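You operate a simulated robot arm through the tools that you are given. There is no shell and no other tool. Be economical: measure what you need, move in short steps, check, and stop when the job is done.

You are at the controls of a simulated robot arm. One attempt, no reset.

JOB
Fit the film roll that the wrap card names and set its brake.
Fine: brake to FREE, empty core on the brown spot, roll home on the spindle, brake to the word on the roll.

The check looks at the end state, three seconds after you hand in, the way a careful person would. Anything else that was tipped, shoved, dropped, spilled or broken makes it a failure.

ROBOT AND FRAMES
A 7-joint arm with a two-finger parallel gripper on a trunk, on a base that drives. Base frame: it is fixed to the floor where the robot stands at the start and does not move with it; the origin is under the middle of the robot, x ahead of it, y to its left, z up; the surface under the hand at the start is at about z = 0.72. Units: m, rad, N and s.
With the tool pointing down near the work surface it reaches from about 0.22 to 0.64 m from the robot's upright axis, wherever it stands. Its first joint turns from -2.897 to 2.897 rad. Places, roughly: brown spot [0.5, 0, 0.7]; film brake [0.3, 0, 0.7]; film spindle [0.4, 0.2, 0.7]. Payload 1.57 kg.
The tool frame sits at the grasp point between the pads (the TCP): z along the fingers, y along the line on which they close. The tips reach 0.03 m beyond it. The gripper opens to 0.08 m. The fingers are 0.017 m wide and 0.012 m thick; the gripper's body (0.04 by 0.082 m) begins 0.08 m behind the TCP.
Orientation is told as [roll, pitch, yaw] about the base's x, y, z axes, in that order, counted from this pose: with the fingers straight down and closing along the base's y, the tool's x points along the base's -x, its y along +y and its z along -z.

CONTROLS
- The arm moves only by the tool play_rows. Its argument "rows" is text: rows parted by semicolons, each of 7 numbers parted by spaces: the shift along the tool's x, y, z in m, then the turn, a rotation vector about the tool's x, y, z in degrees, then the opening, from 0 (shut) to 1 (fully open). In form: x y z wx wy wz claw; .... A call has 1 to 8 rows; each row shifts and turns the commanded pose from where the row before left it, along the tool's axes as they then stand. A row lasts 0.2 s, in which the tool goes at most 0.05 m and 0.15 rad; a call with a longer step from one row to the next is refused whole, and so is a gripper value outside its range. A pose out of reach is approached as far as the arm can. The call stops where the force on the tool passes 40 N (or 10 N more than at its start, if that is more) or the arm is blocked; 0.2 s more then pass. Each finger travels about 0.072 m/s and halts on what it meets, pressing with about 28 N; the grip force reading is that of the motor and also rises with nothing between the fingers. The clock runs only during rows and for 0.2 s after the last one: add rows that do not move to give the fingers time. The reply holds the time, the measured pose of the TCP, the force on the tool along the base axes, the opening and the grip force, in the units named above and with some noise, with the torque about the TCP (base axes, N m) and any sound that the robot's microphone picked up.
- Cameras (640 x 400 px; columns grow to the right, rows downward): "scene" is now at [0.2406, -0.0248, 1.3272]; the picture's right is [-0.27, -0.96, 0.00], its down [-0.74, 0.21, -0.63] and it looks along [0.61, -0.17, -0.77] (base axes); focal length 249 px, centre (320, 200). "wrist" rides on the gripper at [0.072, -0.007, -0.122] in the tool frame; the picture's right is [0.09, 1.00, 0.00], its down [-0.84, 0.08, -0.54] and it looks along [-0.54, 0.05, 0.84] (tool axes); focal length 238 px, centre (320, 200). There is no depth. A picture from a camera that has moved, and an enlarged one, comes with that camera's place and axes in the base frame and with its lens. The place of the scene camera against the robot may be out by one fixed shift of up to 0.025 m in any direction.
- grab_frame(camera): a new picture of that camera. No time passes.
- raise_lower(by): slides the trunk up (or, below 0, down) by that many m; the arm and the scene camera ride with it, the base frame stays. It gives what a move gives, with no picture.
- steer(legs): drives the robot by 1 to 6 legs, each [ahead, left, turn to the left] in m, m and rad, along the robot's own axes; the way and the turn of a leg run together, so that a leg with both is an arc; at most 1.5 m and 3.142 rad a leg. The arm and the cameras ride along, it lands a little off, and it stops where it bumps. It gives what a move gives.
- pan_tilt(pan, tilt): turns the head with the scene camera to pan (to the left, within 1.501 rad either way) and tilt (down, from -0.506 to 1.204), counted from straight ahead of the robot. It gives what a move gives.
- zoom(camera, box): a new picture of the part [left, top, right, bottom] of that camera's present view, enlarged. No time passes.
- job_done(): hands the job in; it is judged then, once.

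Work in short steps. Places have to be worked out from the pictures, the camera data and where the tool is seen: move nearer, look again, correct. Check each grasp and each placing, and mend what went wrong. You have 120 turns and 78 pictures in all, those below and enlarged ones among them. Open the gripper and draw the arm clear of the work before you hand the job in, unless the task says otherwise; then end with one line.

The tools are called after "Call:" as name(argument=value, ...) on one line, values as JSON. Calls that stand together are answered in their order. play_rows: Moves the arm, as the interface text tells. Its arguments: {"type":"object","properties":{"rows":{"type":"string"}},"required":["rows"]} The other tools are called the same way: raise_lower (by) slides the trunk up or down; steer (legs) drives the base; pan_tilt (pan, tilt) turns the head that bears the scene camera; grab_frame (camera) takes a picture; zoom (camera, box) takes an enlarged picture of a part of a camera's view; job_done () hands the job in.

At the start:

```text
clock: 0.0
eef_pos: [0.4708, -0.1543, 1.0973]
tcp_rot: [-0.001, -0.002, 0.001]
wrist_force: [0.9, 0.0, 0.0]
ft_torque: [-0.04, 0.03, 0.01]
width: 0.0803
grip_force: 0.0
trunk travel left (down, up): [-0.55, 0.44]
robot x, y, heading: [-0.0019, -0.003, 0.002]
head pan, tilt: [-0.276, 0.885]
```

scene: 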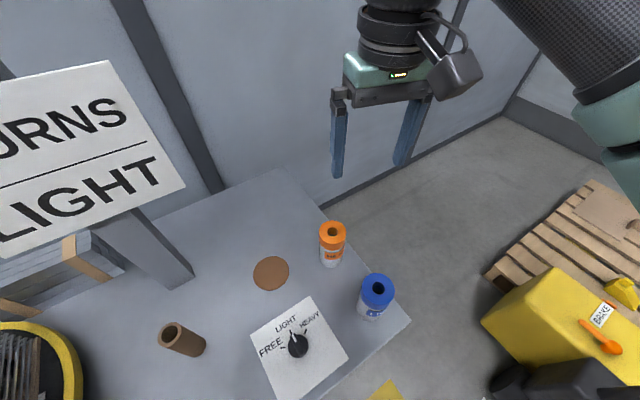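
wrist: 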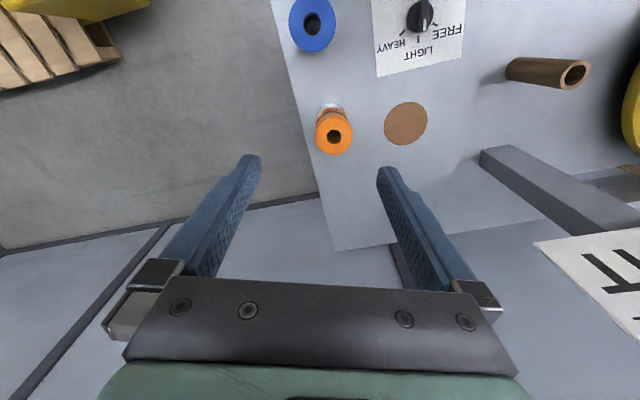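

The sign on the left is cut off, so I turn the head left to read it and find the wrap card.

Call:
pan_tilt(pan=0.35, tilt=0.75)

Call:
grab_frame(camera="scene")

```text
clock: 1.0
eef_pos: [0.4704, -0.154, 1.0978]
tcp_rot: [0.001, 0.0, 0.001]
wrist_force: [0.2, 0.7, 0.2]
ft_torque: [0.03, -0.02, -0.03]
width: 0.0799
grip_force: 0.1
trunk travel left (down, up): [-0.55, 0.44]
robot x, y, heading: [0.0012, 0.0006, -0.001]
head pan, tilt: [0.351, 0.75]
```

```text
75 pictures are left
camera scene: at [0.2449, 0.0244, 1.3379], right [0.34, -0.94, 0.0], down [-0.64, -0.23, -0.73], along [0.69, 0.25, -0.68], focal length 249 px, centre (320, 200)
```

scene: 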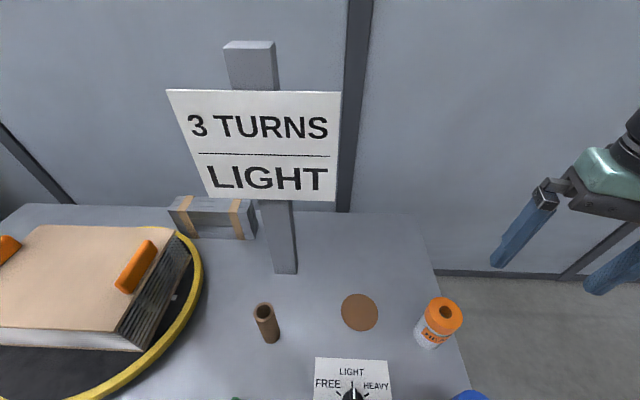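

The card says "3 TURNS / LIGHT". I look down at the rolls' labels, the brake and the spindle.

Call:
pan_tilt(pan=0.0, tilt=1.1)

Call:
grab_frame(camera="scene")

Call:
zoom(camera="scene", box=[320, 100, 480, 200])

```text
clock: 1.9
eef_pos: [0.4705, -0.1547, 1.0974]
tcp_rot: [0.0, 0.0, 0.0]
wrist_force: [0.4, 1.2, 0.0]
ft_torque: [0.04, 0.03, -0.02]
width: 0.0799
grip_force: 0.1
trunk travel left (down, up): [-0.55, 0.44]
robot x, y, heading: [-0.0005, -0.0004, 0.001]
head pan, tilt: [0.0, 1.1]
```

```text
74 pictures are left
camera scene: at [0.2303, -0.0039, 1.3122], right [0.0, -1.0, 0.0], down [-0.89, 0.0, -0.45], along [0.45, 0.0, -0.89], focal length 249 px, centre (320, 200)
```

scene: 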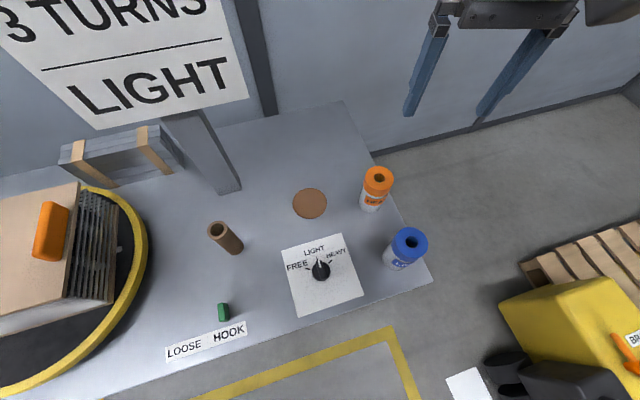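

```text
4.00 times, centred on (400, 150) of scene
camera zoom: at [0.2303, -0.0039, 1.3122], right [0.0, -1.0, 0.0], down [-0.89, 0.0, -0.45], along [0.45, 0.0, -0.89], focal length 996 px, centre (0, 400)
```

zoom: 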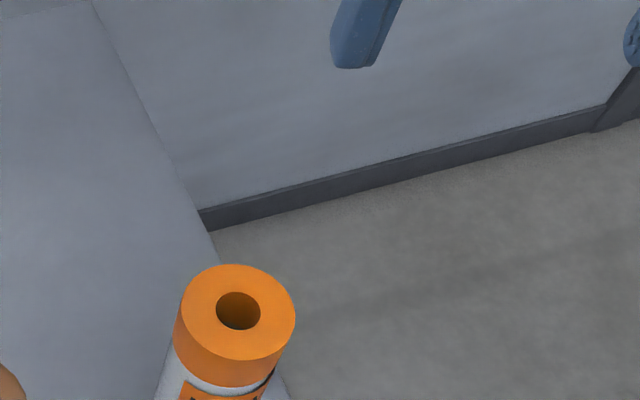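

Next I read the roll labels and look closely at the core and brake.

Call:
zoom(camera="scene", box=[350, 150, 446, 282])

Call:
zoom(camera="scene", box=[150, 200, 374, 340])

```text
3.03 times, centred on (398, 216) of scene
camera zoom: at [0.2303, -0.0039, 1.3122], right [0.0, -1.0, 0.0], down [-0.89, 0.0, -0.45], along [0.45, 0.0, -0.89], focal length 755 px, centre (84, 152)
```

zoom: 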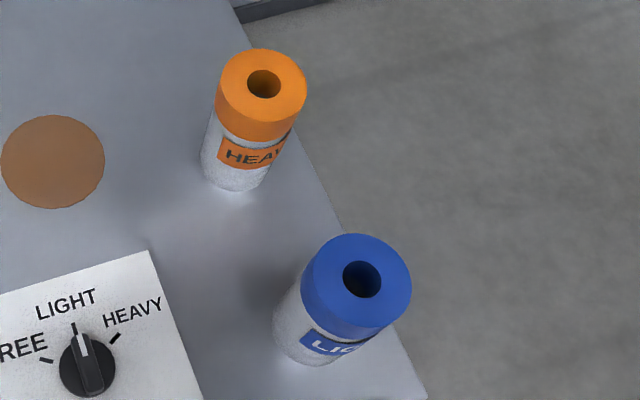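

```text
2.86 times, centred on (262, 270) of scene
camera zoom: at [0.2303, -0.0039, 1.3122], right [0.0, -1.0, 0.0], down [-0.89, 0.0, -0.45], along [0.45, 0.0, -0.89], focal length 712 px, centre (486, 0)
```

zoom: 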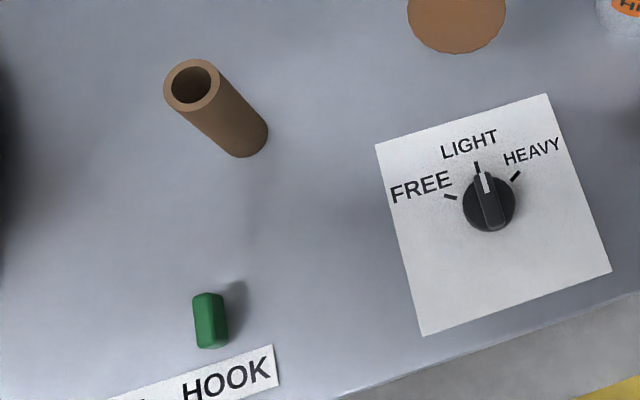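

Blue is the LIGHT roll (orange is HEAVY), and the brake is now at LIGHT. I judge the knob at (0.337, -0.006), the spindle and core at (0.396, 0.198), and the blue roll at (0.365, -0.174). I move above the knob.

Call:
play_rows(rows="0.0191 0.0211 0.0286 0 0 0 1;0.0191 0.0211 0.0286 0 0 0 1;0.0191 0.0211 0.0286 0 0 0 1;0.0191 0.0211 0.0286 0 0 0 1;0.0191 0.0211 0.0286 0 0 0 1;0.0191 0.0211 0.0286 0 0 0 1;0.0191 0.0211 0.0286 0 0 0 1;0 0 0 0 0 0 1")

Call:
grab_frame(camera="wrist")

```text
clock: 3.6
eef_pos: [0.3358, -0.0072, 0.897]
tcp_rot: [0.001, -0.001, -0.001]
wrist_force: [0.0, -0.7, 0.6]
ft_torque: [-0.01, 0.01, 0.01]
width: 0.0797
grip_force: 0.0
trunk travel left (down, up): [-0.55, 0.44]
robot x, y, heading: [-0.001, 0.0038, 0.001]
head pan, tilt: [0.0, 1.1]
```

```text
70 pictures are left
camera wrist: at [0.263, -0.0126, 1.0169], right [-0.09, 1.0, 0.0], down [0.84, 0.08, 0.54], along [0.54, 0.05, -0.84], focal length 238 px, centre (320, 200)
```

wrist: 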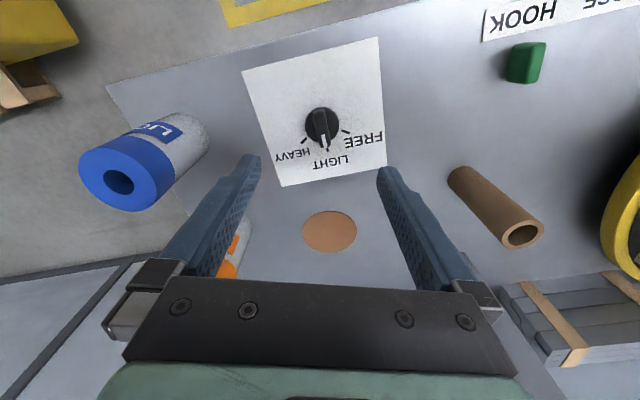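

The knob is right under the tool, and I zoom to see its grip bar and pointing angle.

Call:
zoom(camera="wrist", box=[260, 85, 388, 165])

```text
5.00 times, centred on (324, 125) of wrist
camera zoom: at [0.263, -0.0126, 1.0169], right [-0.09, 1.0, 0.0], down [0.84, 0.08, 0.54], along [0.54, 0.05, -0.84], focal length 1192 px, centre (300, 575)
```

zoom: 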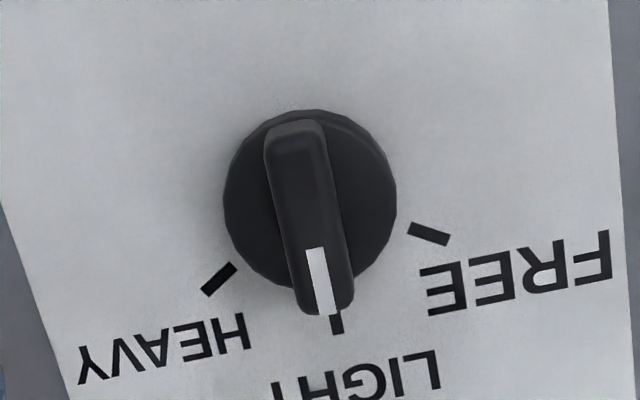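

The bar points to about 17° at LIGHT and its centre is near (0.3395, -0.003). FREE is about 55° further counter-clockwise. I align the fingers across the bar and come down part way.

Call:
play_rows(rows="-0.0037 0.0042 0.03 0 0 0 1;0 0 0.03 0 0 -8.4 1;0 0 0.025 0 0 -8.4 1;0 0 0 0 0 0 1;0 0 0 0 0 0 1")

Call:
grab_frame(camera="wrist")

```text
clock: 4.8
eef_pos: [0.3405, -0.0017, 0.8126]
tcp_rot: [-0.001, 0.0, 0.292]
wrist_force: [-0.9, 0.3, -1.4]
ft_torque: [-0.01, 0.01, -0.01]
width: 0.0802
grip_force: 0.0
trunk travel left (down, up): [-0.55, 0.44]
robot x, y, heading: [-0.0013, -0.0034, -0.002]
head pan, tilt: [0.0, 1.1]
```

```text
68 pictures are left
camera wrist: at [0.2719, -0.0291, 0.9315], right [-0.38, 0.93, 0.0], down [0.78, 0.32, 0.54], along [0.5, 0.2, -0.84], focal length 238 px, centre (320, 200)
```

wrist: 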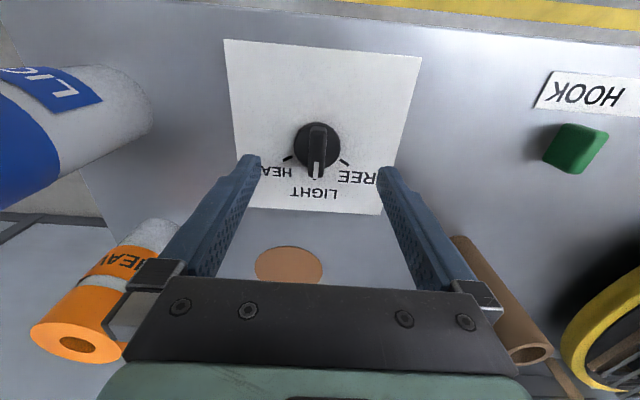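

The knob's disc top triangulates to about z = 0.734, so I lower to TCP 0.775 (tips 0.745) and look once before closing.

Call:
play_rows(rows="0 -0.001 0.02 0 0 0 1;0 0 0.0175 0 0 0 1;0 0 0 0 0 0 1")

Call:
zoom(camera="wrist", box=[220, 100, 412, 220])

```text
clock: 5.7
eef_pos: [0.3416, -0.0023, 0.7727]
tcp_rot: [0.0, 0.0, 0.294]
wrist_force: [0.1, 0.1, 0.1]
ft_torque: [0.05, 0.01, 0.03]
width: 0.0801
grip_force: 0.0
trunk travel left (down, up): [-0.55, 0.44]
robot x, y, heading: [-0.0014, -0.0016, -0.002]
head pan, tilt: [0.0, 1.1]
```

```text
3.33 times, centred on (316, 160) of wrist
camera zoom: at [0.2731, -0.0299, 0.8938], right [-0.38, 0.93, 0.0], down [0.78, 0.32, 0.54], along [0.5, 0.2, -0.84], focal length 794 px, centre (333, 333)
```

zoom: 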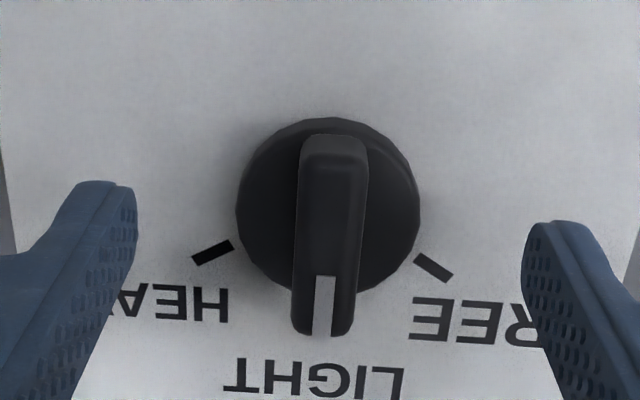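

The bar is centred between the fingers with its top near 0.746 and the disc near 0.73. I lower 6 mm and close on the bar.

Call:
play_rows(rows="0 0 0.006 0 0 0 1;0 0 0 0 0 0 0.5;0 0 0 0 0 0 0.1;0 0 0 0 0 0 0.1;0 0 0 0 0 0 0.1")

Call:
zoom(camera="wrist", box=[220, 100, 412, 220])

```text
clock: 6.8
eef_pos: [0.3411, -0.0028, 0.7678]
tcp_rot: [-0.001, 0.0, 0.292]
wrist_force: [-0.2, -3.1, -1.0]
ft_torque: [0.03, -0.04, -0.02]
width: 0.014
grip_force: 30.4
trunk travel left (down, up): [-0.55, 0.44]
robot x, y, heading: [0.0038, 0.0024, -0.001]
head pan, tilt: [0.0, 1.1]
```

```text
3.33 times, centred on (316, 160) of wrist
camera zoom: at [0.2727, -0.0308, 0.888], right [-0.37, 0.93, 0.0], down [0.78, 0.32, 0.54], along [0.5, 0.2, -0.84], focal length 794 px, centre (333, 333)
```

zoom: 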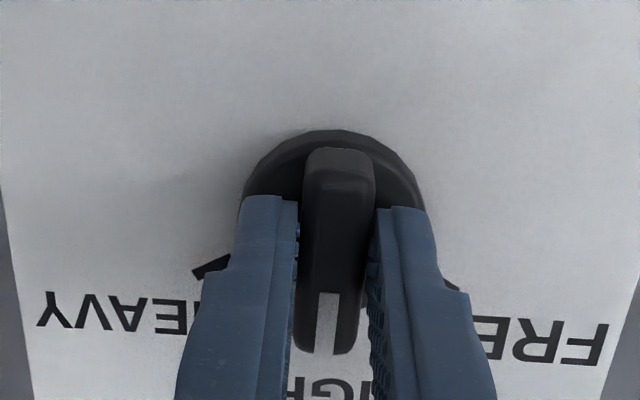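

The bar is gripped (14 mm). I turn it 56° counter-clockwise seen from above, toward FREE.

Call:
play_rows(rows="0 0 0 0 0 -8 0.1;0 0 0 0 0 -8 0.1;0 0 0 0 0 -8 0.1;0 0 0 0 0 -8 0.1;0 0 0 0 0 -8 0.1;0 0 0 0 0 -8 0.1;0 0 0 0 0 -8 0.1;0 0 0 0 0 0 0.1")

Call:
zoom(camera="wrist", box=[220, 100, 412, 220])

```text
clock: 8.7
eef_pos: [0.3427, -0.0055, 0.7693]
tcp_rot: [-0.002, 0.002, 1.269]
wrist_force: [8.6, -14.7, -14.3]
ft_torque: [0.04, -0.17, 0.02]
width: 0.0141
grip_force: 30.1
trunk travel left (down, up): [-0.55, 0.44]
robot x, y, heading: [0.0003, -0.004, 0.001]
head pan, tilt: [0.0, 1.1]
```

```text
3.33 times, centred on (316, 160) of wrist
camera zoom: at [0.327, -0.0765, 0.8883], right [-0.98, 0.21, 0.0], down [0.17, 0.82, 0.54], along [0.11, 0.53, -0.84], focal length 794 px, centre (333, 333)
```

zoom: 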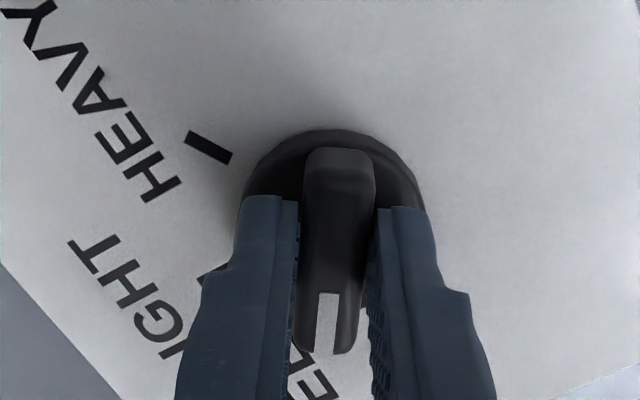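

The knob followed the turn. I open, rise and check where the pointer sits.

Call:
play_rows(rows="0 0 0 0 0 0 0.5;0 0 0 0 0 0 1;0 0 0 0 0 0 1;0 0 -0.04 0 0 0 1;0 0 -0.04 0 0 0 1;0 0 0 0 0 0 1")

Call:
zoom(camera="wrist", box=[220, 80, 412, 200])

```text
clock: 10.1
eef_pos: [0.3419, -0.002, 0.8494]
tcp_rot: [-0.001, 0.0, 1.27]
wrist_force: [0.1, -0.2, 0.1]
ft_torque: [0.01, 0.02, 0.01]
width: 0.0801
grip_force: 0.1
trunk travel left (down, up): [-0.55, 0.44]
robot x, y, heading: [0.0015, -0.0004, -0.001]
head pan, tilt: [0.0, 1.1]
```

```text
3.33 times, centred on (316, 140) of wrist
camera zoom: at [0.3255, -0.0726, 0.9691], right [-0.98, 0.21, 0.0], down [0.17, 0.82, 0.54], along [0.11, 0.53, -0.84], focal length 794 px, centre (333, 400)
```

zoom: 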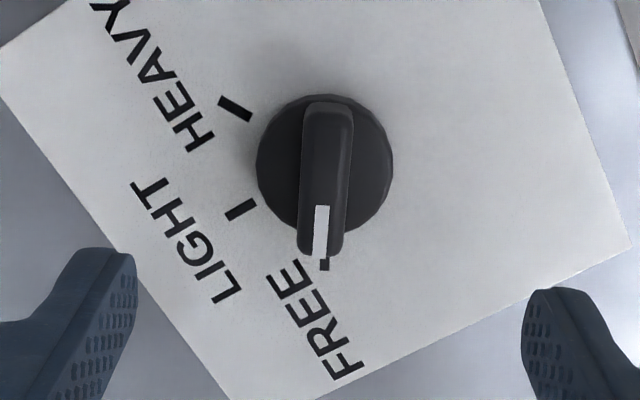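

The pointer is on FREE. I rise and turn the tool back to about 0.25 rad yaw.

Call:
play_rows(rows="0 0 -0.015 0 0 8.4 1;0 0 -0.015 0 0 8.4 1;0 0 -0.015 0 0 8.4 1;0 0 -0.015 0 0 8.4 1;0 0 -0.015 0 0 8.4 1;0 0 -0.015 0 0 8.4 1;0 0 -0.015 0 0 8.4 1;0 0 0 0 0 0 1")

Call:
grab_frame(camera="wrist")

```text
clock: 11.8
eef_pos: [0.3419, -0.0043, 0.9536]
tcp_rot: [0.0, 0.0, 0.243]
wrist_force: [-0.1, -0.3, 0.0]
ft_torque: [-0.01, 0.0, -0.03]
width: 0.0804
grip_force: 0.0
trunk travel left (down, up): [-0.55, 0.44]
robot x, y, heading: [-0.0004, 0.0001, -0.0]
head pan, tilt: [0.0, 1.1]
```

```text
63 pictures are left
camera wrist: at [0.2728, -0.028, 1.0727], right [-0.33, 0.94, 0.0], down [0.79, 0.28, 0.54], along [0.51, 0.18, -0.84], focal length 238 px, centre (320, 200)
```

wrist: 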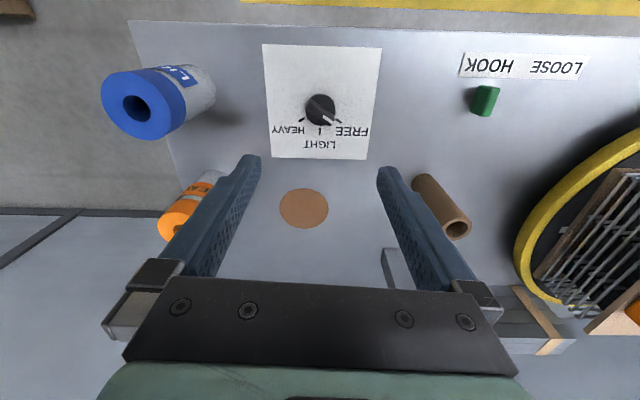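

I move above the core at about (0.396, 0.198), staying at the same height.

Call:
play_rows(rows="-0.0202 0.0366 0 0 0 0 1;-0.0202 0.0366 0 0 0 0 1;-0.0202 0.0366 0 0 0 0 1;-0.0202 0.0366 0 0 0 0 1;-0.0202 0.0366 0 0 0 0 1;0 0 0 0 0 0 1")

Call:
grab_frame(camera="wrist")

Call:
grab_frame(camera="scene")

```text
clock: 13.2
eef_pos: [0.3934, 0.1972, 0.9542]
tcp_rot: [-0.001, -0.002, 0.243]
wrist_force: [0.0, -0.5, -0.5]
ft_torque: [0.02, -0.01, 0.0]
width: 0.08
grip_force: 0.0
trunk travel left (down, up): [-0.55, 0.44]
robot x, y, heading: [0.0019, 0.0015, -0.001]
head pan, tilt: [0.0, 1.1]
```

```text
62 pictures are left
camera wrist: at [0.3249, 0.1741, 1.0741], right [-0.33, 0.94, 0.0], down [0.79, 0.28, 0.54], along [0.51, 0.18, -0.84], focal length 238 px, centre (320, 200)
```

wrist: 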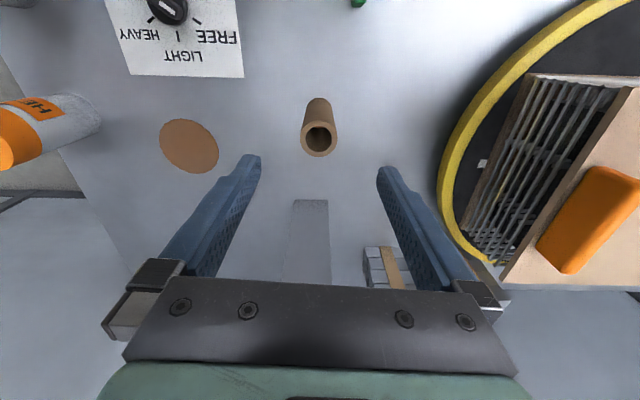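

```text
61 pictures are left
camera scene: at [0.2301, -0.0044, 1.3122], right [0.0, -1.0, 0.0], down [-0.89, 0.0, -0.45], along [0.45, 0.0, -0.89], focal length 249 px, centre (320, 200)
```

scene: 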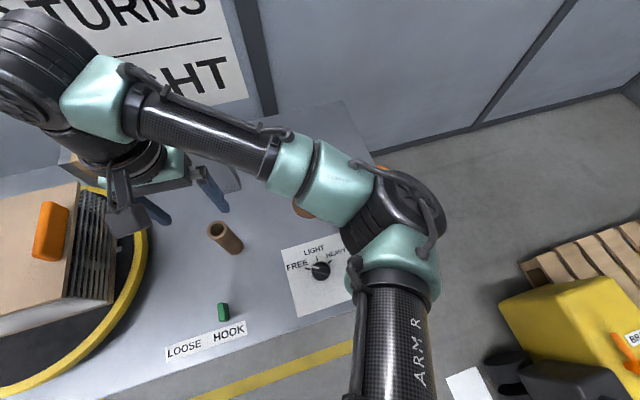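

The core is almost exactly under the tool, at about (0.392, 0.197) with its top near 0.857. I descend part way and check.

Call:
play_rows(rows="0 0 0.035 0 0 0 1;0 0 0.03 0 0 0 1;0 0 0 0 0 0 1")

Call:
grab_frame(camera="wrist")

```text
clock: 14.1
eef_pos: [0.3949, 0.1956, 0.8882]
tcp_rot: [-0.001, -0.001, 0.245]
wrist_force: [0.1, 0.3, 0.3]
ft_torque: [0.0, 0.0, 0.0]
width: 0.0801
grip_force: 0.1
trunk travel left (down, up): [-0.55, 0.44]
robot x, y, heading: [0.0015, 0.0005, -0.001]
head pan, tilt: [0.0, 1.1]
```

```text
60 pictures are left
camera wrist: at [0.3256, 0.1722, 1.0078], right [-0.33, 0.94, 0.0], down [0.79, 0.28, 0.54], along [0.51, 0.18, -0.84], focal length 238 px, centre (320, 200)
```

wrist: 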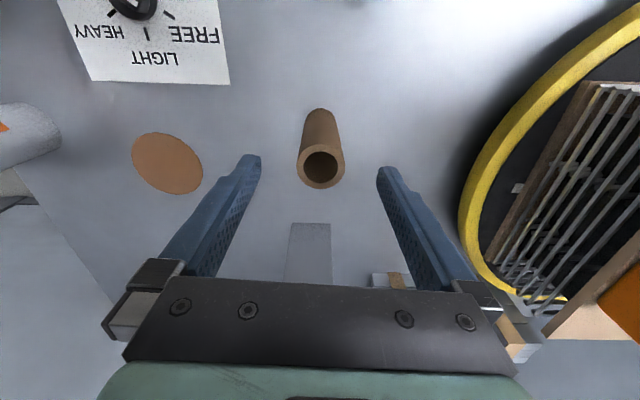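

It is centred. I descend 6 cm so the pads straddle the top of the core, then close.

Call:
play_rows(rows="0 0 0.03 0 0 0 1;0 0 0.03 0 0 0 1;0 0 0 0 0 0 1;0 0 0 0 0 0 0.5;0 0 0 0 0 0 0.3;0 0 0 0 0 0 0.3;0 0 0 0 0 0 0.3")

Call:
grab_frame(camera="wrist")

```text
clock: 15.7
eef_pos: [0.3945, 0.1974, 0.8265]
tcp_rot: [-0.002, -0.001, 0.245]
wrist_force: [-0.2, 4.1, -1.6]
ft_torque: [0.4, 0.02, 0.03]
width: 0.0367
grip_force: 27.8
trunk travel left (down, up): [-0.55, 0.44]
robot x, y, heading: [0.0019, 0.0, 0.004]
head pan, tilt: [0.0, 1.1]
```

```text
59 pictures are left
camera wrist: at [0.3253, 0.1731, 0.9471], right [-0.33, 0.94, 0.0], down [0.79, 0.28, 0.54], along [0.51, 0.18, -0.84], focal length 238 px, centre (320, 200)
```

wrist: 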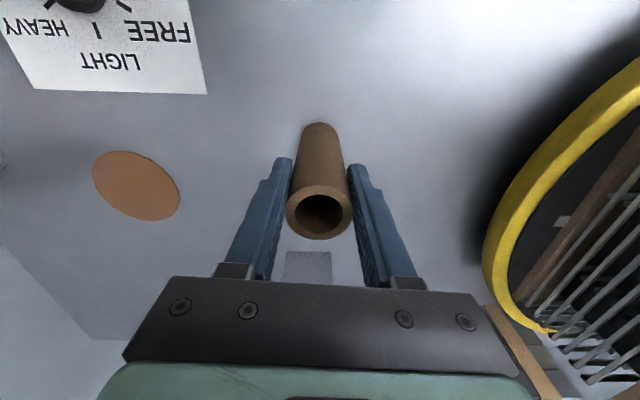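

It is gripped at 36.7 mm. I lift straight up and watch the force.

Call:
play_rows(rows="0 0 -0.015 0 0 0 0.3;0 0 -0.03 0 0 0 0.3;0 0 -0.035 0 0 0 0.3;0 0 -0.035 0 0 0 0.3;0 0 -0.035 0 0 0 0.3;0 0 0 0 0 0 0.3")

Call:
grab_frame(camera="wrist")

Call:
grab_frame(camera="scene")

```text
clock: 17.1
eef_pos: [0.3936, 0.1994, 0.9801]
tcp_rot: [0.001, 0.0, 0.244]
wrist_force: [-0.4, -0.6, -0.1]
ft_torque: [0.02, 0.01, 0.0]
width: 0.034
grip_force: 27.8
trunk travel left (down, up): [-0.55, 0.44]
robot x, y, heading: [0.0015, 0.0023, -0.0]
head pan, tilt: [0.0, 1.1]
```

```text
58 pictures are left
camera wrist: at [0.3244, 0.1736, 1.1], right [-0.33, 0.94, 0.0], down [0.79, 0.28, 0.54], along [0.51, 0.18, -0.84], focal length 238 px, centre (320, 200)
```

wrist: 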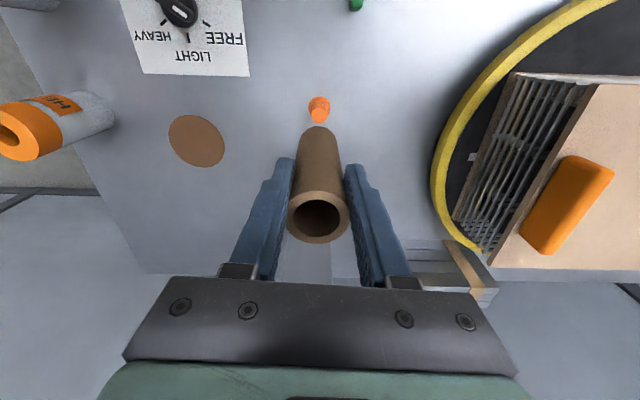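

```text
57 pictures are left
camera scene: at [0.2304, -0.0039, 1.3121], right [0.0, -1.0, 0.0], down [-0.89, 0.0, -0.45], along [0.45, 0.0, -0.89], focal length 249 px, centre (320, 200)
```

scene: 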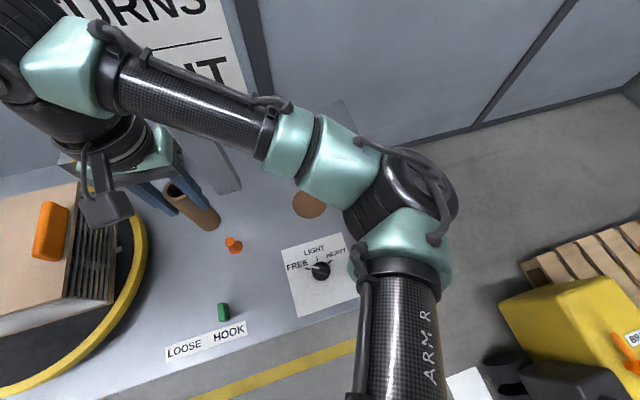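

The core is off and the short orange spindle is visible. The brown spot works out to about (0.514, 0.026), so I carry the core there at this height.

Call:
play_rows(rows="-0.0149 -0.0394 0 0 0 0 0.3;-0.0149 -0.0394 0 0 0 0 0.3;-0.0149 -0.0394 0 0 0 0 0.3;-0.0149 -0.0394 0 0 0 0 0.3;-0.0149 -0.0394 0 0 0 0 0.3;0 0 0 0 0 0 0.3;0 0 0 0 0 0 0.3")

Call:
grab_frame(camera="wrist")

Call:
grab_frame(camera="scene")

```text
clock: 18.6
eef_pos: [0.5154, 0.0251, 0.9783]
tcp_rot: [0.0, 0.0, 0.244]
wrist_force: [0.0, -0.2, -1.0]
ft_torque: [0.03, 0.01, -0.02]
width: 0.0333
grip_force: 27.7
trunk travel left (down, up): [-0.55, 0.44]
robot x, y, heading: [-0.001, 0.0006, -0.004]
head pan, tilt: [0.0, 1.1]
```

```text
56 pictures are left
camera wrist: at [0.4469, 0.0004, 1.0985], right [-0.33, 0.94, 0.0], down [0.79, 0.28, 0.54], along [0.51, 0.18, -0.84], focal length 238 px, centre (320, 200)
```

wrist: 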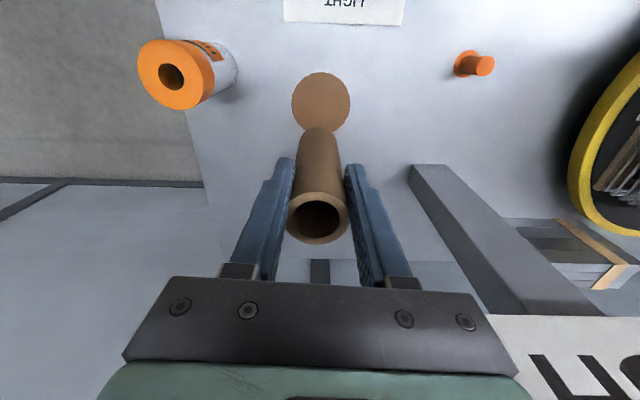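

```text
55 pictures are left
camera scene: at [0.2303, -0.0041, 1.3121], right [0.0, -1.0, 0.0], down [-0.89, 0.0, -0.45], along [0.45, 0.0, -0.89], focal length 249 px, centre (320, 200)
```

scene: 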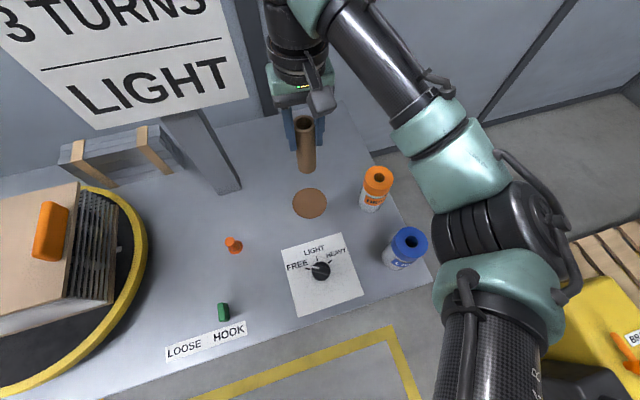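

The spot resolves to (0.512, 0.025), right below the core. I lower to just above contact.

Call:
play_rows(rows="0.002 0 0.04 0 0 0 0.3;0 0 0.04 0 0 0 0.3;0 0 0.04 0 0 0 0.3;0 0 0.02 0 0 0 0.3;0 0 0 0 0 0 0.3")

Call:
grab_frame(camera="scene")

Call:
zoom(camera="scene", box=[246, 120, 374, 240])

```text
clock: 19.9
eef_pos: [0.514, 0.0241, 0.838]
tcp_rot: [0.001, 0.001, 0.246]
wrist_force: [-0.1, 0.6, -0.4]
ft_torque: [-0.01, 0.01, 0.0]
width: 0.0335
grip_force: 28.2
trunk travel left (down, up): [-0.55, 0.44]
robot x, y, heading: [0.0015, 0.0008, 0.005]
head pan, tilt: [0.0, 1.1]
```

```text
54 pictures are left
camera scene: at [0.2303, -0.004, 1.3121], right [0.0, -1.0, 0.0], down [-0.89, 0.0, -0.45], along [0.45, 0.0, -0.89], focal length 249 px, centre (320, 200)
```

scene: 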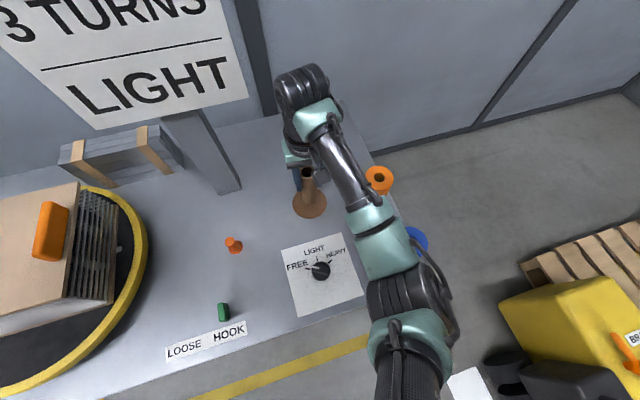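

```text
3.33 times, centred on (310, 180) of scene
camera zoom: at [0.2303, -0.004, 1.3121], right [0.0, -1.0, 0.0], down [-0.89, 0.0, -0.45], along [0.45, 0.0, -0.89], focal length 830 px, centre (353, 267)
```

zoom: 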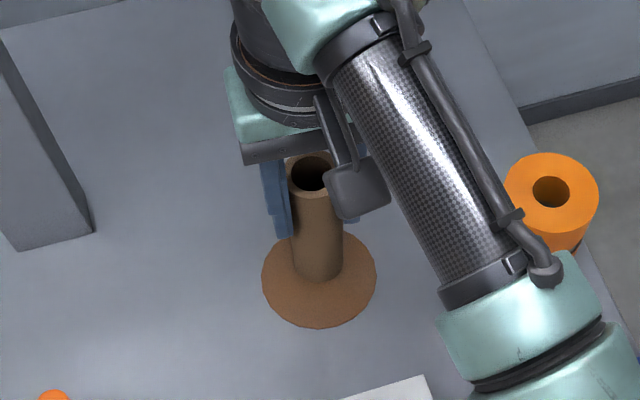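

It is upright and over the spot. I lower in small steps and watch for contact force.

Call:
play_rows(rows="0 0 0.004 0 0 0 0.3;0 0 0.004 0 0 0 0.3;0 0 0.003 0 0 0 0.3;0 0 0 0 0 0 0.3")

```text
clock: 20.9
eef_pos: [0.515, 0.0242, 0.8271]
tcp_rot: [0.001, 0.0, 0.245]
wrist_force: [1.0, 0.3, -0.6]
ft_torque: [-0.01, 0.0, -0.05]
width: 0.0334
grip_force: 28.1
trunk travel left (down, up): [-0.55, 0.44]
robot x, y, heading: [-0.0001, -0.0003, -0.001]
head pan, tilt: [0.0, 1.1]
```

There is no contact yet, so I continue in 2 mm steps.

Call:
play_rows(rows="0 0 0.002 0 0 0 0.3;0 0 0.002 0 0 0 0.3;0 0 0.001 0 0 0 0.3;0 0 0 0 0 0 0.3")

```text
clock: 21.9
eef_pos: [0.5137, 0.0244, 0.8251]
tcp_rot: [-0.001, -0.006, 0.244]
wrist_force: [-0.5, 0.6, 23.1]
ft_torque: [0.29, -0.08, -0.11]
width: 0.0333
grip_force: 28.3
trunk travel left (down, up): [-0.55, 0.44]
robot x, y, heading: [0.0001, -0.0001, 0.002]
head pan, tilt: [0.0, 1.1]
```

It is in contact at 23 N. I ease off slightly, open, and rise clear.

Call:
play_rows(rows="0 0 -0.0015 0 0 0 0.3;0 0 0 0 0 0 0.45;0 0 0 0 0 0 0.7;0 0 0 0 0 0 1;0 0 0 0 0 0 1;0 0 -0.04 0 0 0 1;0 0 -0.04 0 0 0 1;0 0 -0.04 0 0 0 1")

Call:
grab_frame(camera="wrist")

```text
clock: 23.6
eef_pos: [0.5105, 0.0263, 0.9434]
tcp_rot: [0.001, 0.001, 0.244]
wrist_force: [-0.4, -0.1, -0.4]
ft_torque: [0.02, -0.02, -0.02]
width: 0.0801
grip_force: 0.1
trunk travel left (down, up): [-0.55, 0.44]
robot x, y, heading: [-0.0018, -0.0037, 0.002]
head pan, tilt: [0.0, 1.1]
```

```text
52 pictures are left
camera wrist: at [0.4423, 0.0013, 1.0629], right [-0.33, 0.94, 0.0], down [0.79, 0.28, 0.54], along [0.51, 0.18, -0.84], focal length 238 px, centre (320, 200)
```

wrist: 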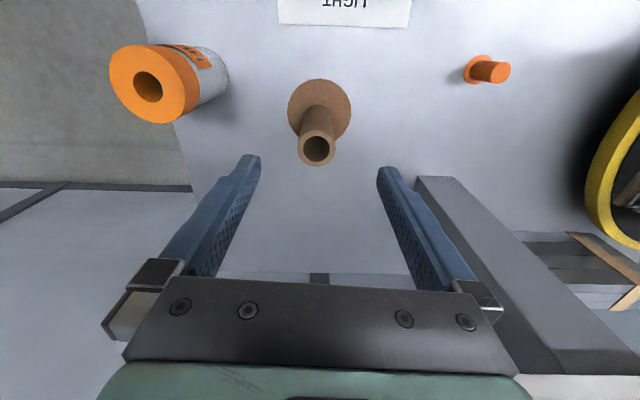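

The core stands on the spot. Now I go above the blue LIGHT roll at roughly (0.365, -0.17), rising first.

Call:
play_rows(rows="0 0 -0.035 0 0 0 1;0.0314 -0.0258 0 0 0 0 1;0.0314 -0.0258 0 0 0 0 1;0.0314 -0.0258 0 0 0 0 1;0.0314 -0.0258 0 0 0 0 1;0.0314 -0.0258 0 0 0 0 1;0.0314 -0.0258 0 0 0 0 1;0 0 0 0 0 0 1")

Call:
grab_frame(camera="wrist")

Call:
grab_frame(camera="scene")

```text
clock: 25.4
eef_pos: [0.3668, -0.1725, 0.9786]
tcp_rot: [0.002, 0.0, 0.246]
wrist_force: [-0.1, 0.1, 0.5]
ft_torque: [0.0, -0.03, 0.02]
width: 0.0801
grip_force: 0.0
trunk travel left (down, up): [-0.55, 0.44]
robot x, y, heading: [-0.0024, -0.0015, -0.0]
head pan, tilt: [0.0, 1.1]
```

```text
51 pictures are left
camera wrist: at [0.2972, -0.1963, 1.0984], right [-0.33, 0.94, 0.0], down [0.79, 0.28, 0.54], along [0.51, 0.18, -0.84], focal length 238 px, centre (320, 200)
```

wrist: 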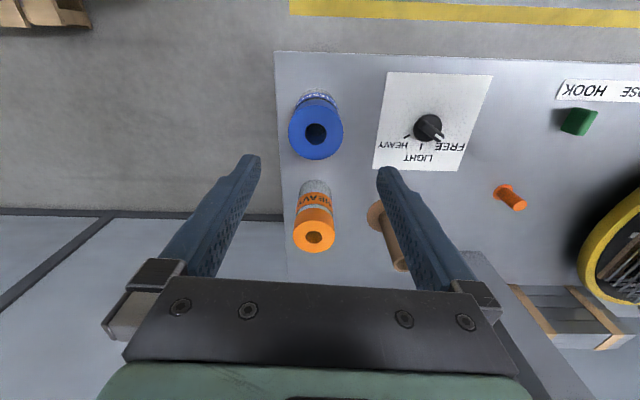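

```text
50 pictures are left
camera scene: at [0.2305, -0.0038, 1.3121], right [0.0, -1.0, 0.0], down [-0.89, 0.0, -0.45], along [0.45, 0.0, -0.89], focal length 249 px, centre (320, 200)
```

scene: 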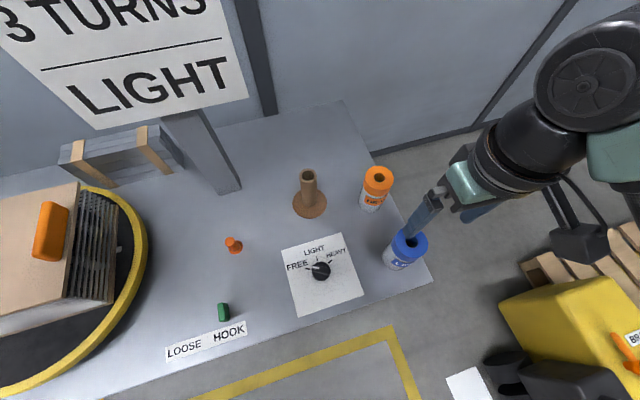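

The blue roll is at about (0.368, -0.175), nearly under the tool. I descend to just above its top and check the finger clearance.

Call:
play_rows(rows="-0.001 -0.002 0.03 0 0 0 1;0 0 0.03 0 0 0 1;0 0 0 0 0 0 1")

Call:
grab_frame(camera="wrist")

Call:
zoom(camera="scene", box=[350, 170, 478, 290])

```text
clock: 26.2
eef_pos: [0.3681, -0.1763, 0.9186]
tcp_rot: [0.0, 0.0, 0.245]
wrist_force: [0.7, -0.9, 0.1]
ft_torque: [0.0, 0.02, 0.0]
width: 0.0802
grip_force: 0.1
trunk travel left (down, up): [-0.55, 0.44]
robot x, y, heading: [-0.0033, 0.0015, -0.0]
head pan, tilt: [0.0, 1.1]
```

```text
49 pictures are left
camera wrist: at [0.2984, -0.1995, 1.0383], right [-0.33, 0.94, 0.0], down [0.79, 0.28, 0.54], along [0.51, 0.18, -0.84], focal length 238 px, centre (320, 200)
```

wrist: 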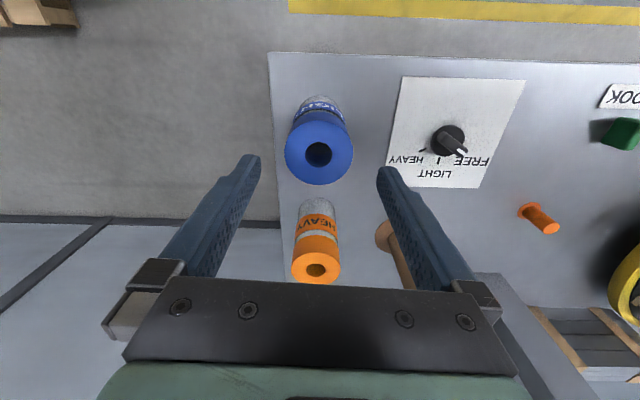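

```text
3.33 times, centred on (414, 230) of scene
camera zoom: at [0.2302, -0.004, 1.3122], right [0.0, -1.0, 0.0], down [-0.89, 0.0, -0.45], along [0.45, 0.0, -0.89], focal length 830 px, centre (7, 100)
```

zoom: 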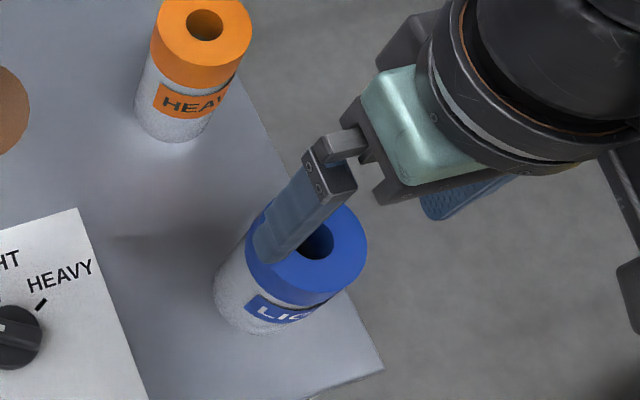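

It is centred within a millimetre, and the roll looks about 60 mm across, so there is clearance. I descend with the pads on the blue band and close.

Call:
play_rows(rows="-0.0015 0.0005 0.03 0 0 0 1;0 0 0.03 0 0 0 1;0 0 0.027 0 0 0 1;0 0 0 0 0 0 1;0 0 0 0 0 0 0.7;0 0 0 0 0 0 0.6;0 0 0 0 0 0 0.6")

Call:
grab_frame(camera="wrist")

```text
clock: 27.9
eef_pos: [0.369, -0.1718, 0.8313]
tcp_rot: [0.0, 0.001, 0.244]
wrist_force: [0.0, -0.6, 0.0]
ft_torque: [-0.06, -0.02, -0.02]
width: 0.0528
grip_force: 28.2
trunk travel left (down, up): [-0.55, 0.44]
robot x, y, heading: [0.0012, -0.0007, -0.005]
head pan, tilt: [0.0, 1.1]
```

```text
47 pictures are left
camera wrist: at [0.3003, -0.1968, 0.9518], right [-0.33, 0.94, 0.0], down [0.79, 0.28, 0.54], along [0.51, 0.18, -0.84], focal length 238 px, centre (320, 200)
```

wrist: 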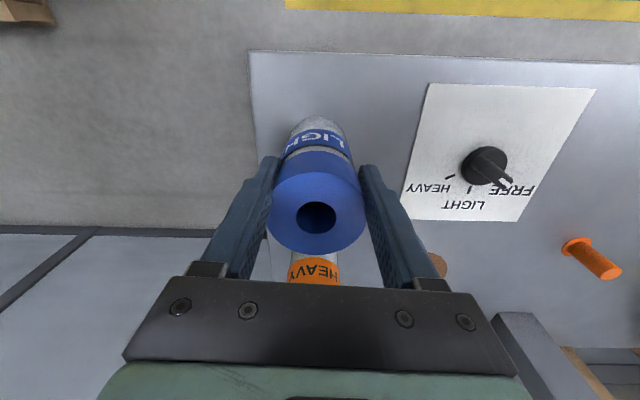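

It is gripped at 53 mm. I tighten the command and lift gently, then higher.

Call:
play_rows(rows="0 0 0 0 0 0 0.4;0 0 -0.01 0 0 0 0.4;0 0 -0.03 0 0 0 0.4;0 0 -0.04 0 0 0 0.4;0 0 -0.04 0 0 0 0.4;0 0 -0.04 0 0 0 0.4;0 0 0 0 0 0 0.4")

Call:
grab_frame(camera="wrist")

Call:
grab_frame(camera="scene")

```text
clock: 29.4
eef_pos: [0.3701, -0.1702, 0.9911]
tcp_rot: [0.0, -0.001, 0.244]
wrist_force: [0.7, 0.4, 0.1]
ft_torque: [0.03, -0.01, 0.02]
width: 0.0321
grip_force: 0.1
trunk travel left (down, up): [-0.55, 0.44]
robot x, y, heading: [-0.0, -0.0042, -0.0]
head pan, tilt: [0.0, 1.1]
```

```text
46 pictures are left
camera wrist: at [0.3017, -0.194, 1.1116], right [-0.33, 0.94, 0.0], down [0.79, 0.28, 0.54], along [0.51, 0.18, -0.84], focal length 238 px, centre (320, 200)
```

wrist: 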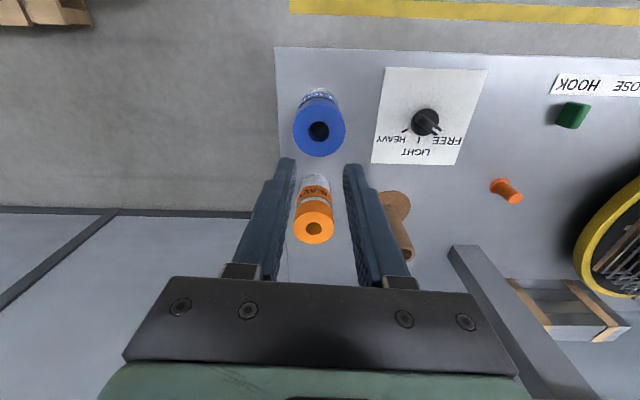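

```text
45 pictures are left
camera scene: at [0.2303, -0.004, 1.3121], right [0.0, -1.0, 0.0], down [-0.89, 0.0, -0.45], along [0.45, 0.0, -0.89], focal length 249 px, centre (320, 200)
```

scene: 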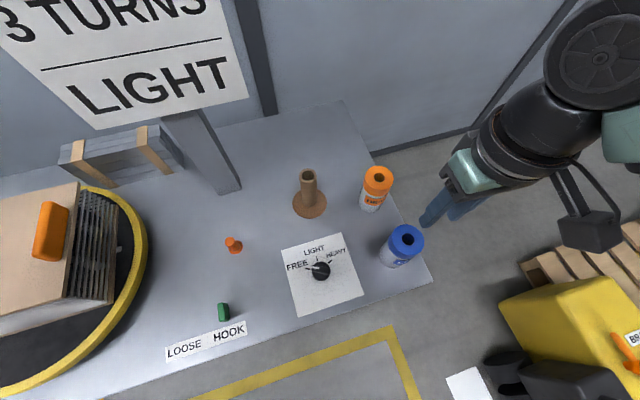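

The roll slipped out and is still standing; I only had its smooth blue band. I'll grip lower on the white body this time. I reopen, shift 7 mm forward, and come down to check alignment.

Call:
play_rows(rows="0 0 0 0 0 0 1;-0.007 0 0 0 0 0 1;0 0 0.03 0 0 0 1;0 0 0.04 0 0 0 1;0 0 0 0 0 0 1")

Call:
grab_frame(camera="wrist")

Call:
zoom(camera="scene", box=[350, 170, 478, 290])

```text
clock: 30.6
eef_pos: [0.3768, -0.1703, 0.9233]
tcp_rot: [-0.001, 0.0, 0.244]
wrist_force: [0.0, -0.3, 0.7]
ft_torque: [0.01, 0.0, -0.02]
width: 0.0801
grip_force: 0.1
trunk travel left (down, up): [-0.55, 0.44]
robot x, y, heading: [0.0002, -0.001, -0.001]
head pan, tilt: [0.0, 1.1]
```

```text
44 pictures are left
camera wrist: at [0.3081, -0.1939, 1.0419], right [-0.33, 0.94, 0.0], down [0.79, 0.28, 0.54], along [0.51, 0.18, -0.84], focal length 238 px, centre (320, 200)
```

wrist: 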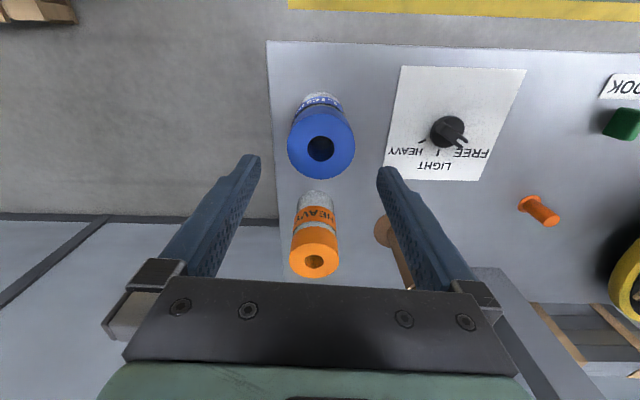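

```text
3.33 times, centred on (414, 230) of scene
camera zoom: at [0.2302, -0.004, 1.3122], right [0.0, -1.0, 0.0], down [-0.89, 0.0, -0.45], along [0.45, 0.0, -0.89], focal length 830 px, centre (7, 100)
```

zoom: 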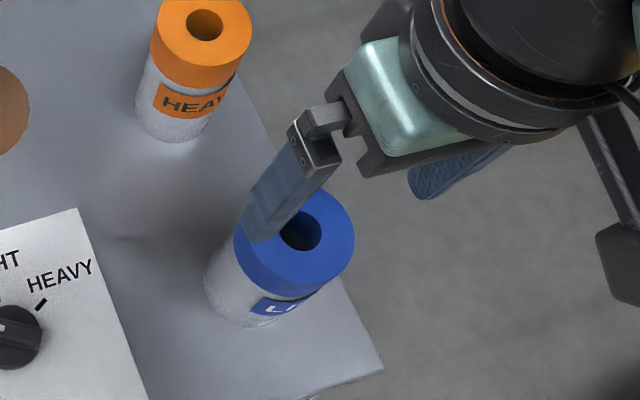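

The roll is upright and centred under the tool. I descend to TCP z ≈ 0.787 to grip the white body, then close.

Call:
play_rows(rows="0 0.001 0.035 0 0 0 1;0 0 0.035 0 0 0 1;0 0 0.035 0 0 0 1;0 0 0.03 0 0 0 1;0 0 0 0 0 0 1;0 0 0 0 0 0 0.6;0 0 0 0 0 0 0.4;0 0 0 0 0 0 0.4")

Call:
grab_frame(camera="wrist")

```text
clock: 32.5
eef_pos: [0.3787, -0.169, 0.7859]
tcp_rot: [0.0, -0.001, 0.244]
wrist_force: [-0.2, -0.4, 0.5]
ft_torque: [0.0, 0.02, 0.0]
width: 0.0519
grip_force: 28.3
trunk travel left (down, up): [-0.55, 0.44]
robot x, y, heading: [-0.0004, -0.0005, -0.006]
head pan, tilt: [0.0, 1.1]
```

```text
42 pictures are left
camera wrist: at [0.3085, -0.193, 0.9055], right [-0.33, 0.94, 0.0], down [0.79, 0.28, 0.54], along [0.51, 0.18, -0.84], focal length 238 px, centre (320, 200)
```

wrist: 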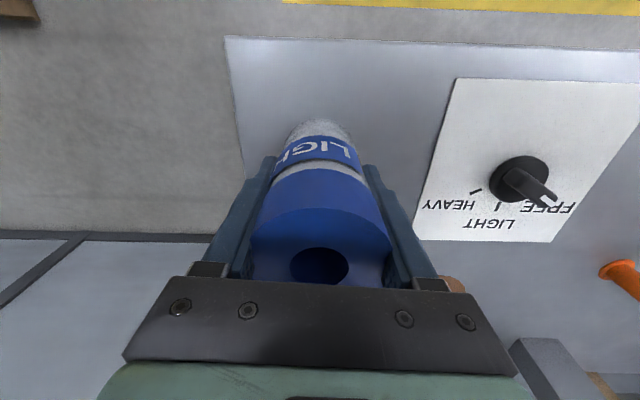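

I lift just 1.5 cm first to see whether it holds.

Call:
play_rows(rows="0 0 0 0 0 0 0.3;0 0 -0.005 0 0 0 0.3;0 0 -0.01 0 0 0 0.3;0 0 0 0 0 0 0.3;0 0 0 0 0 0 0.3")

Call:
grab_frame(camera="wrist")

```text
clock: 33.6
eef_pos: [0.3768, -0.1683, 0.8017]
tcp_rot: [0.002, 0.0, 0.244]
wrist_force: [0.5, 0.2, -3.1]
ft_torque: [-0.03, 0.0, 0.0]
width: 0.0519
grip_force: 28.3
trunk travel left (down, up): [-0.55, 0.44]
robot x, y, heading: [0.0012, -0.0035, 0.0]
head pan, tilt: [0.0, 1.1]
```

```text
41 pictures are left
camera wrist: at [0.308, -0.1936, 0.922], right [-0.33, 0.94, 0.0], down [0.79, 0.28, 0.54], along [0.51, 0.18, -0.84], focal length 238 px, centre (320, 200)
```

wrist: 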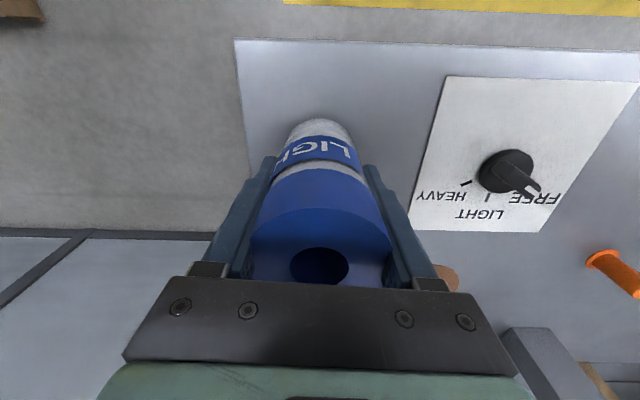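

It holds, weighing about 3 N. I lift 10 cm more.

Call:
play_rows(rows="0 0 -0.02 0 0 0 0.3;0 0 -0.03 0 0 0 0.3;0 0 -0.03 0 0 0 0.3;0 0 -0.02 0 0 0 0.3;0 0 0 0 0 0 0.3")

Call:
grab_frame(camera="wrist")

Call:
grab_frame(camera="scene")

```text
clock: 34.9
eef_pos: [0.3778, -0.1679, 0.9036]
tcp_rot: [0.0, 0.001, 0.244]
wrist_force: [0.0, -0.5, -2.6]
ft_torque: [0.02, 0.02, -0.01]
width: 0.0518
grip_force: 28.0
trunk travel left (down, up): [-0.55, 0.44]
robot x, y, heading: [-0.001, 0.0002, -0.0]
head pan, tilt: [0.0, 1.1]
```

```text
40 pictures are left
camera wrist: at [0.308, -0.1925, 1.0237], right [-0.33, 0.94, 0.0], down [0.79, 0.28, 0.54], along [0.51, 0.18, -0.84], focal length 238 px, centre (320, 200)
```

wrist: 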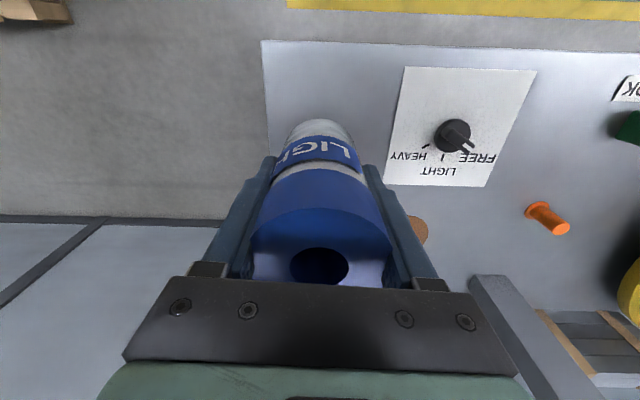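

```text
39 pictures are left
camera scene: at [0.2305, -0.0041, 1.3121], right [0.0, -1.0, 0.0], down [-0.89, 0.0, -0.45], along [0.45, 0.0, -0.89], focal length 249 px, centre (320, 200)
```

scene: 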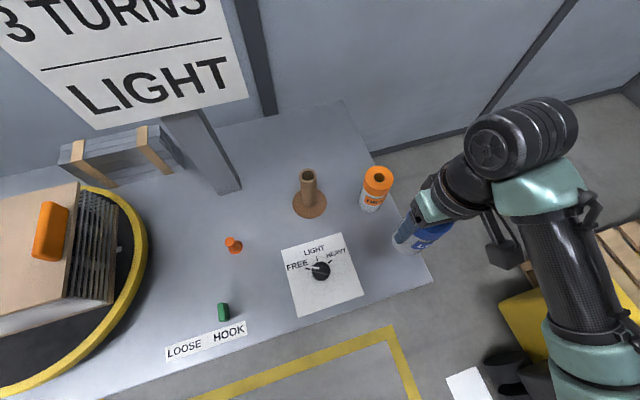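

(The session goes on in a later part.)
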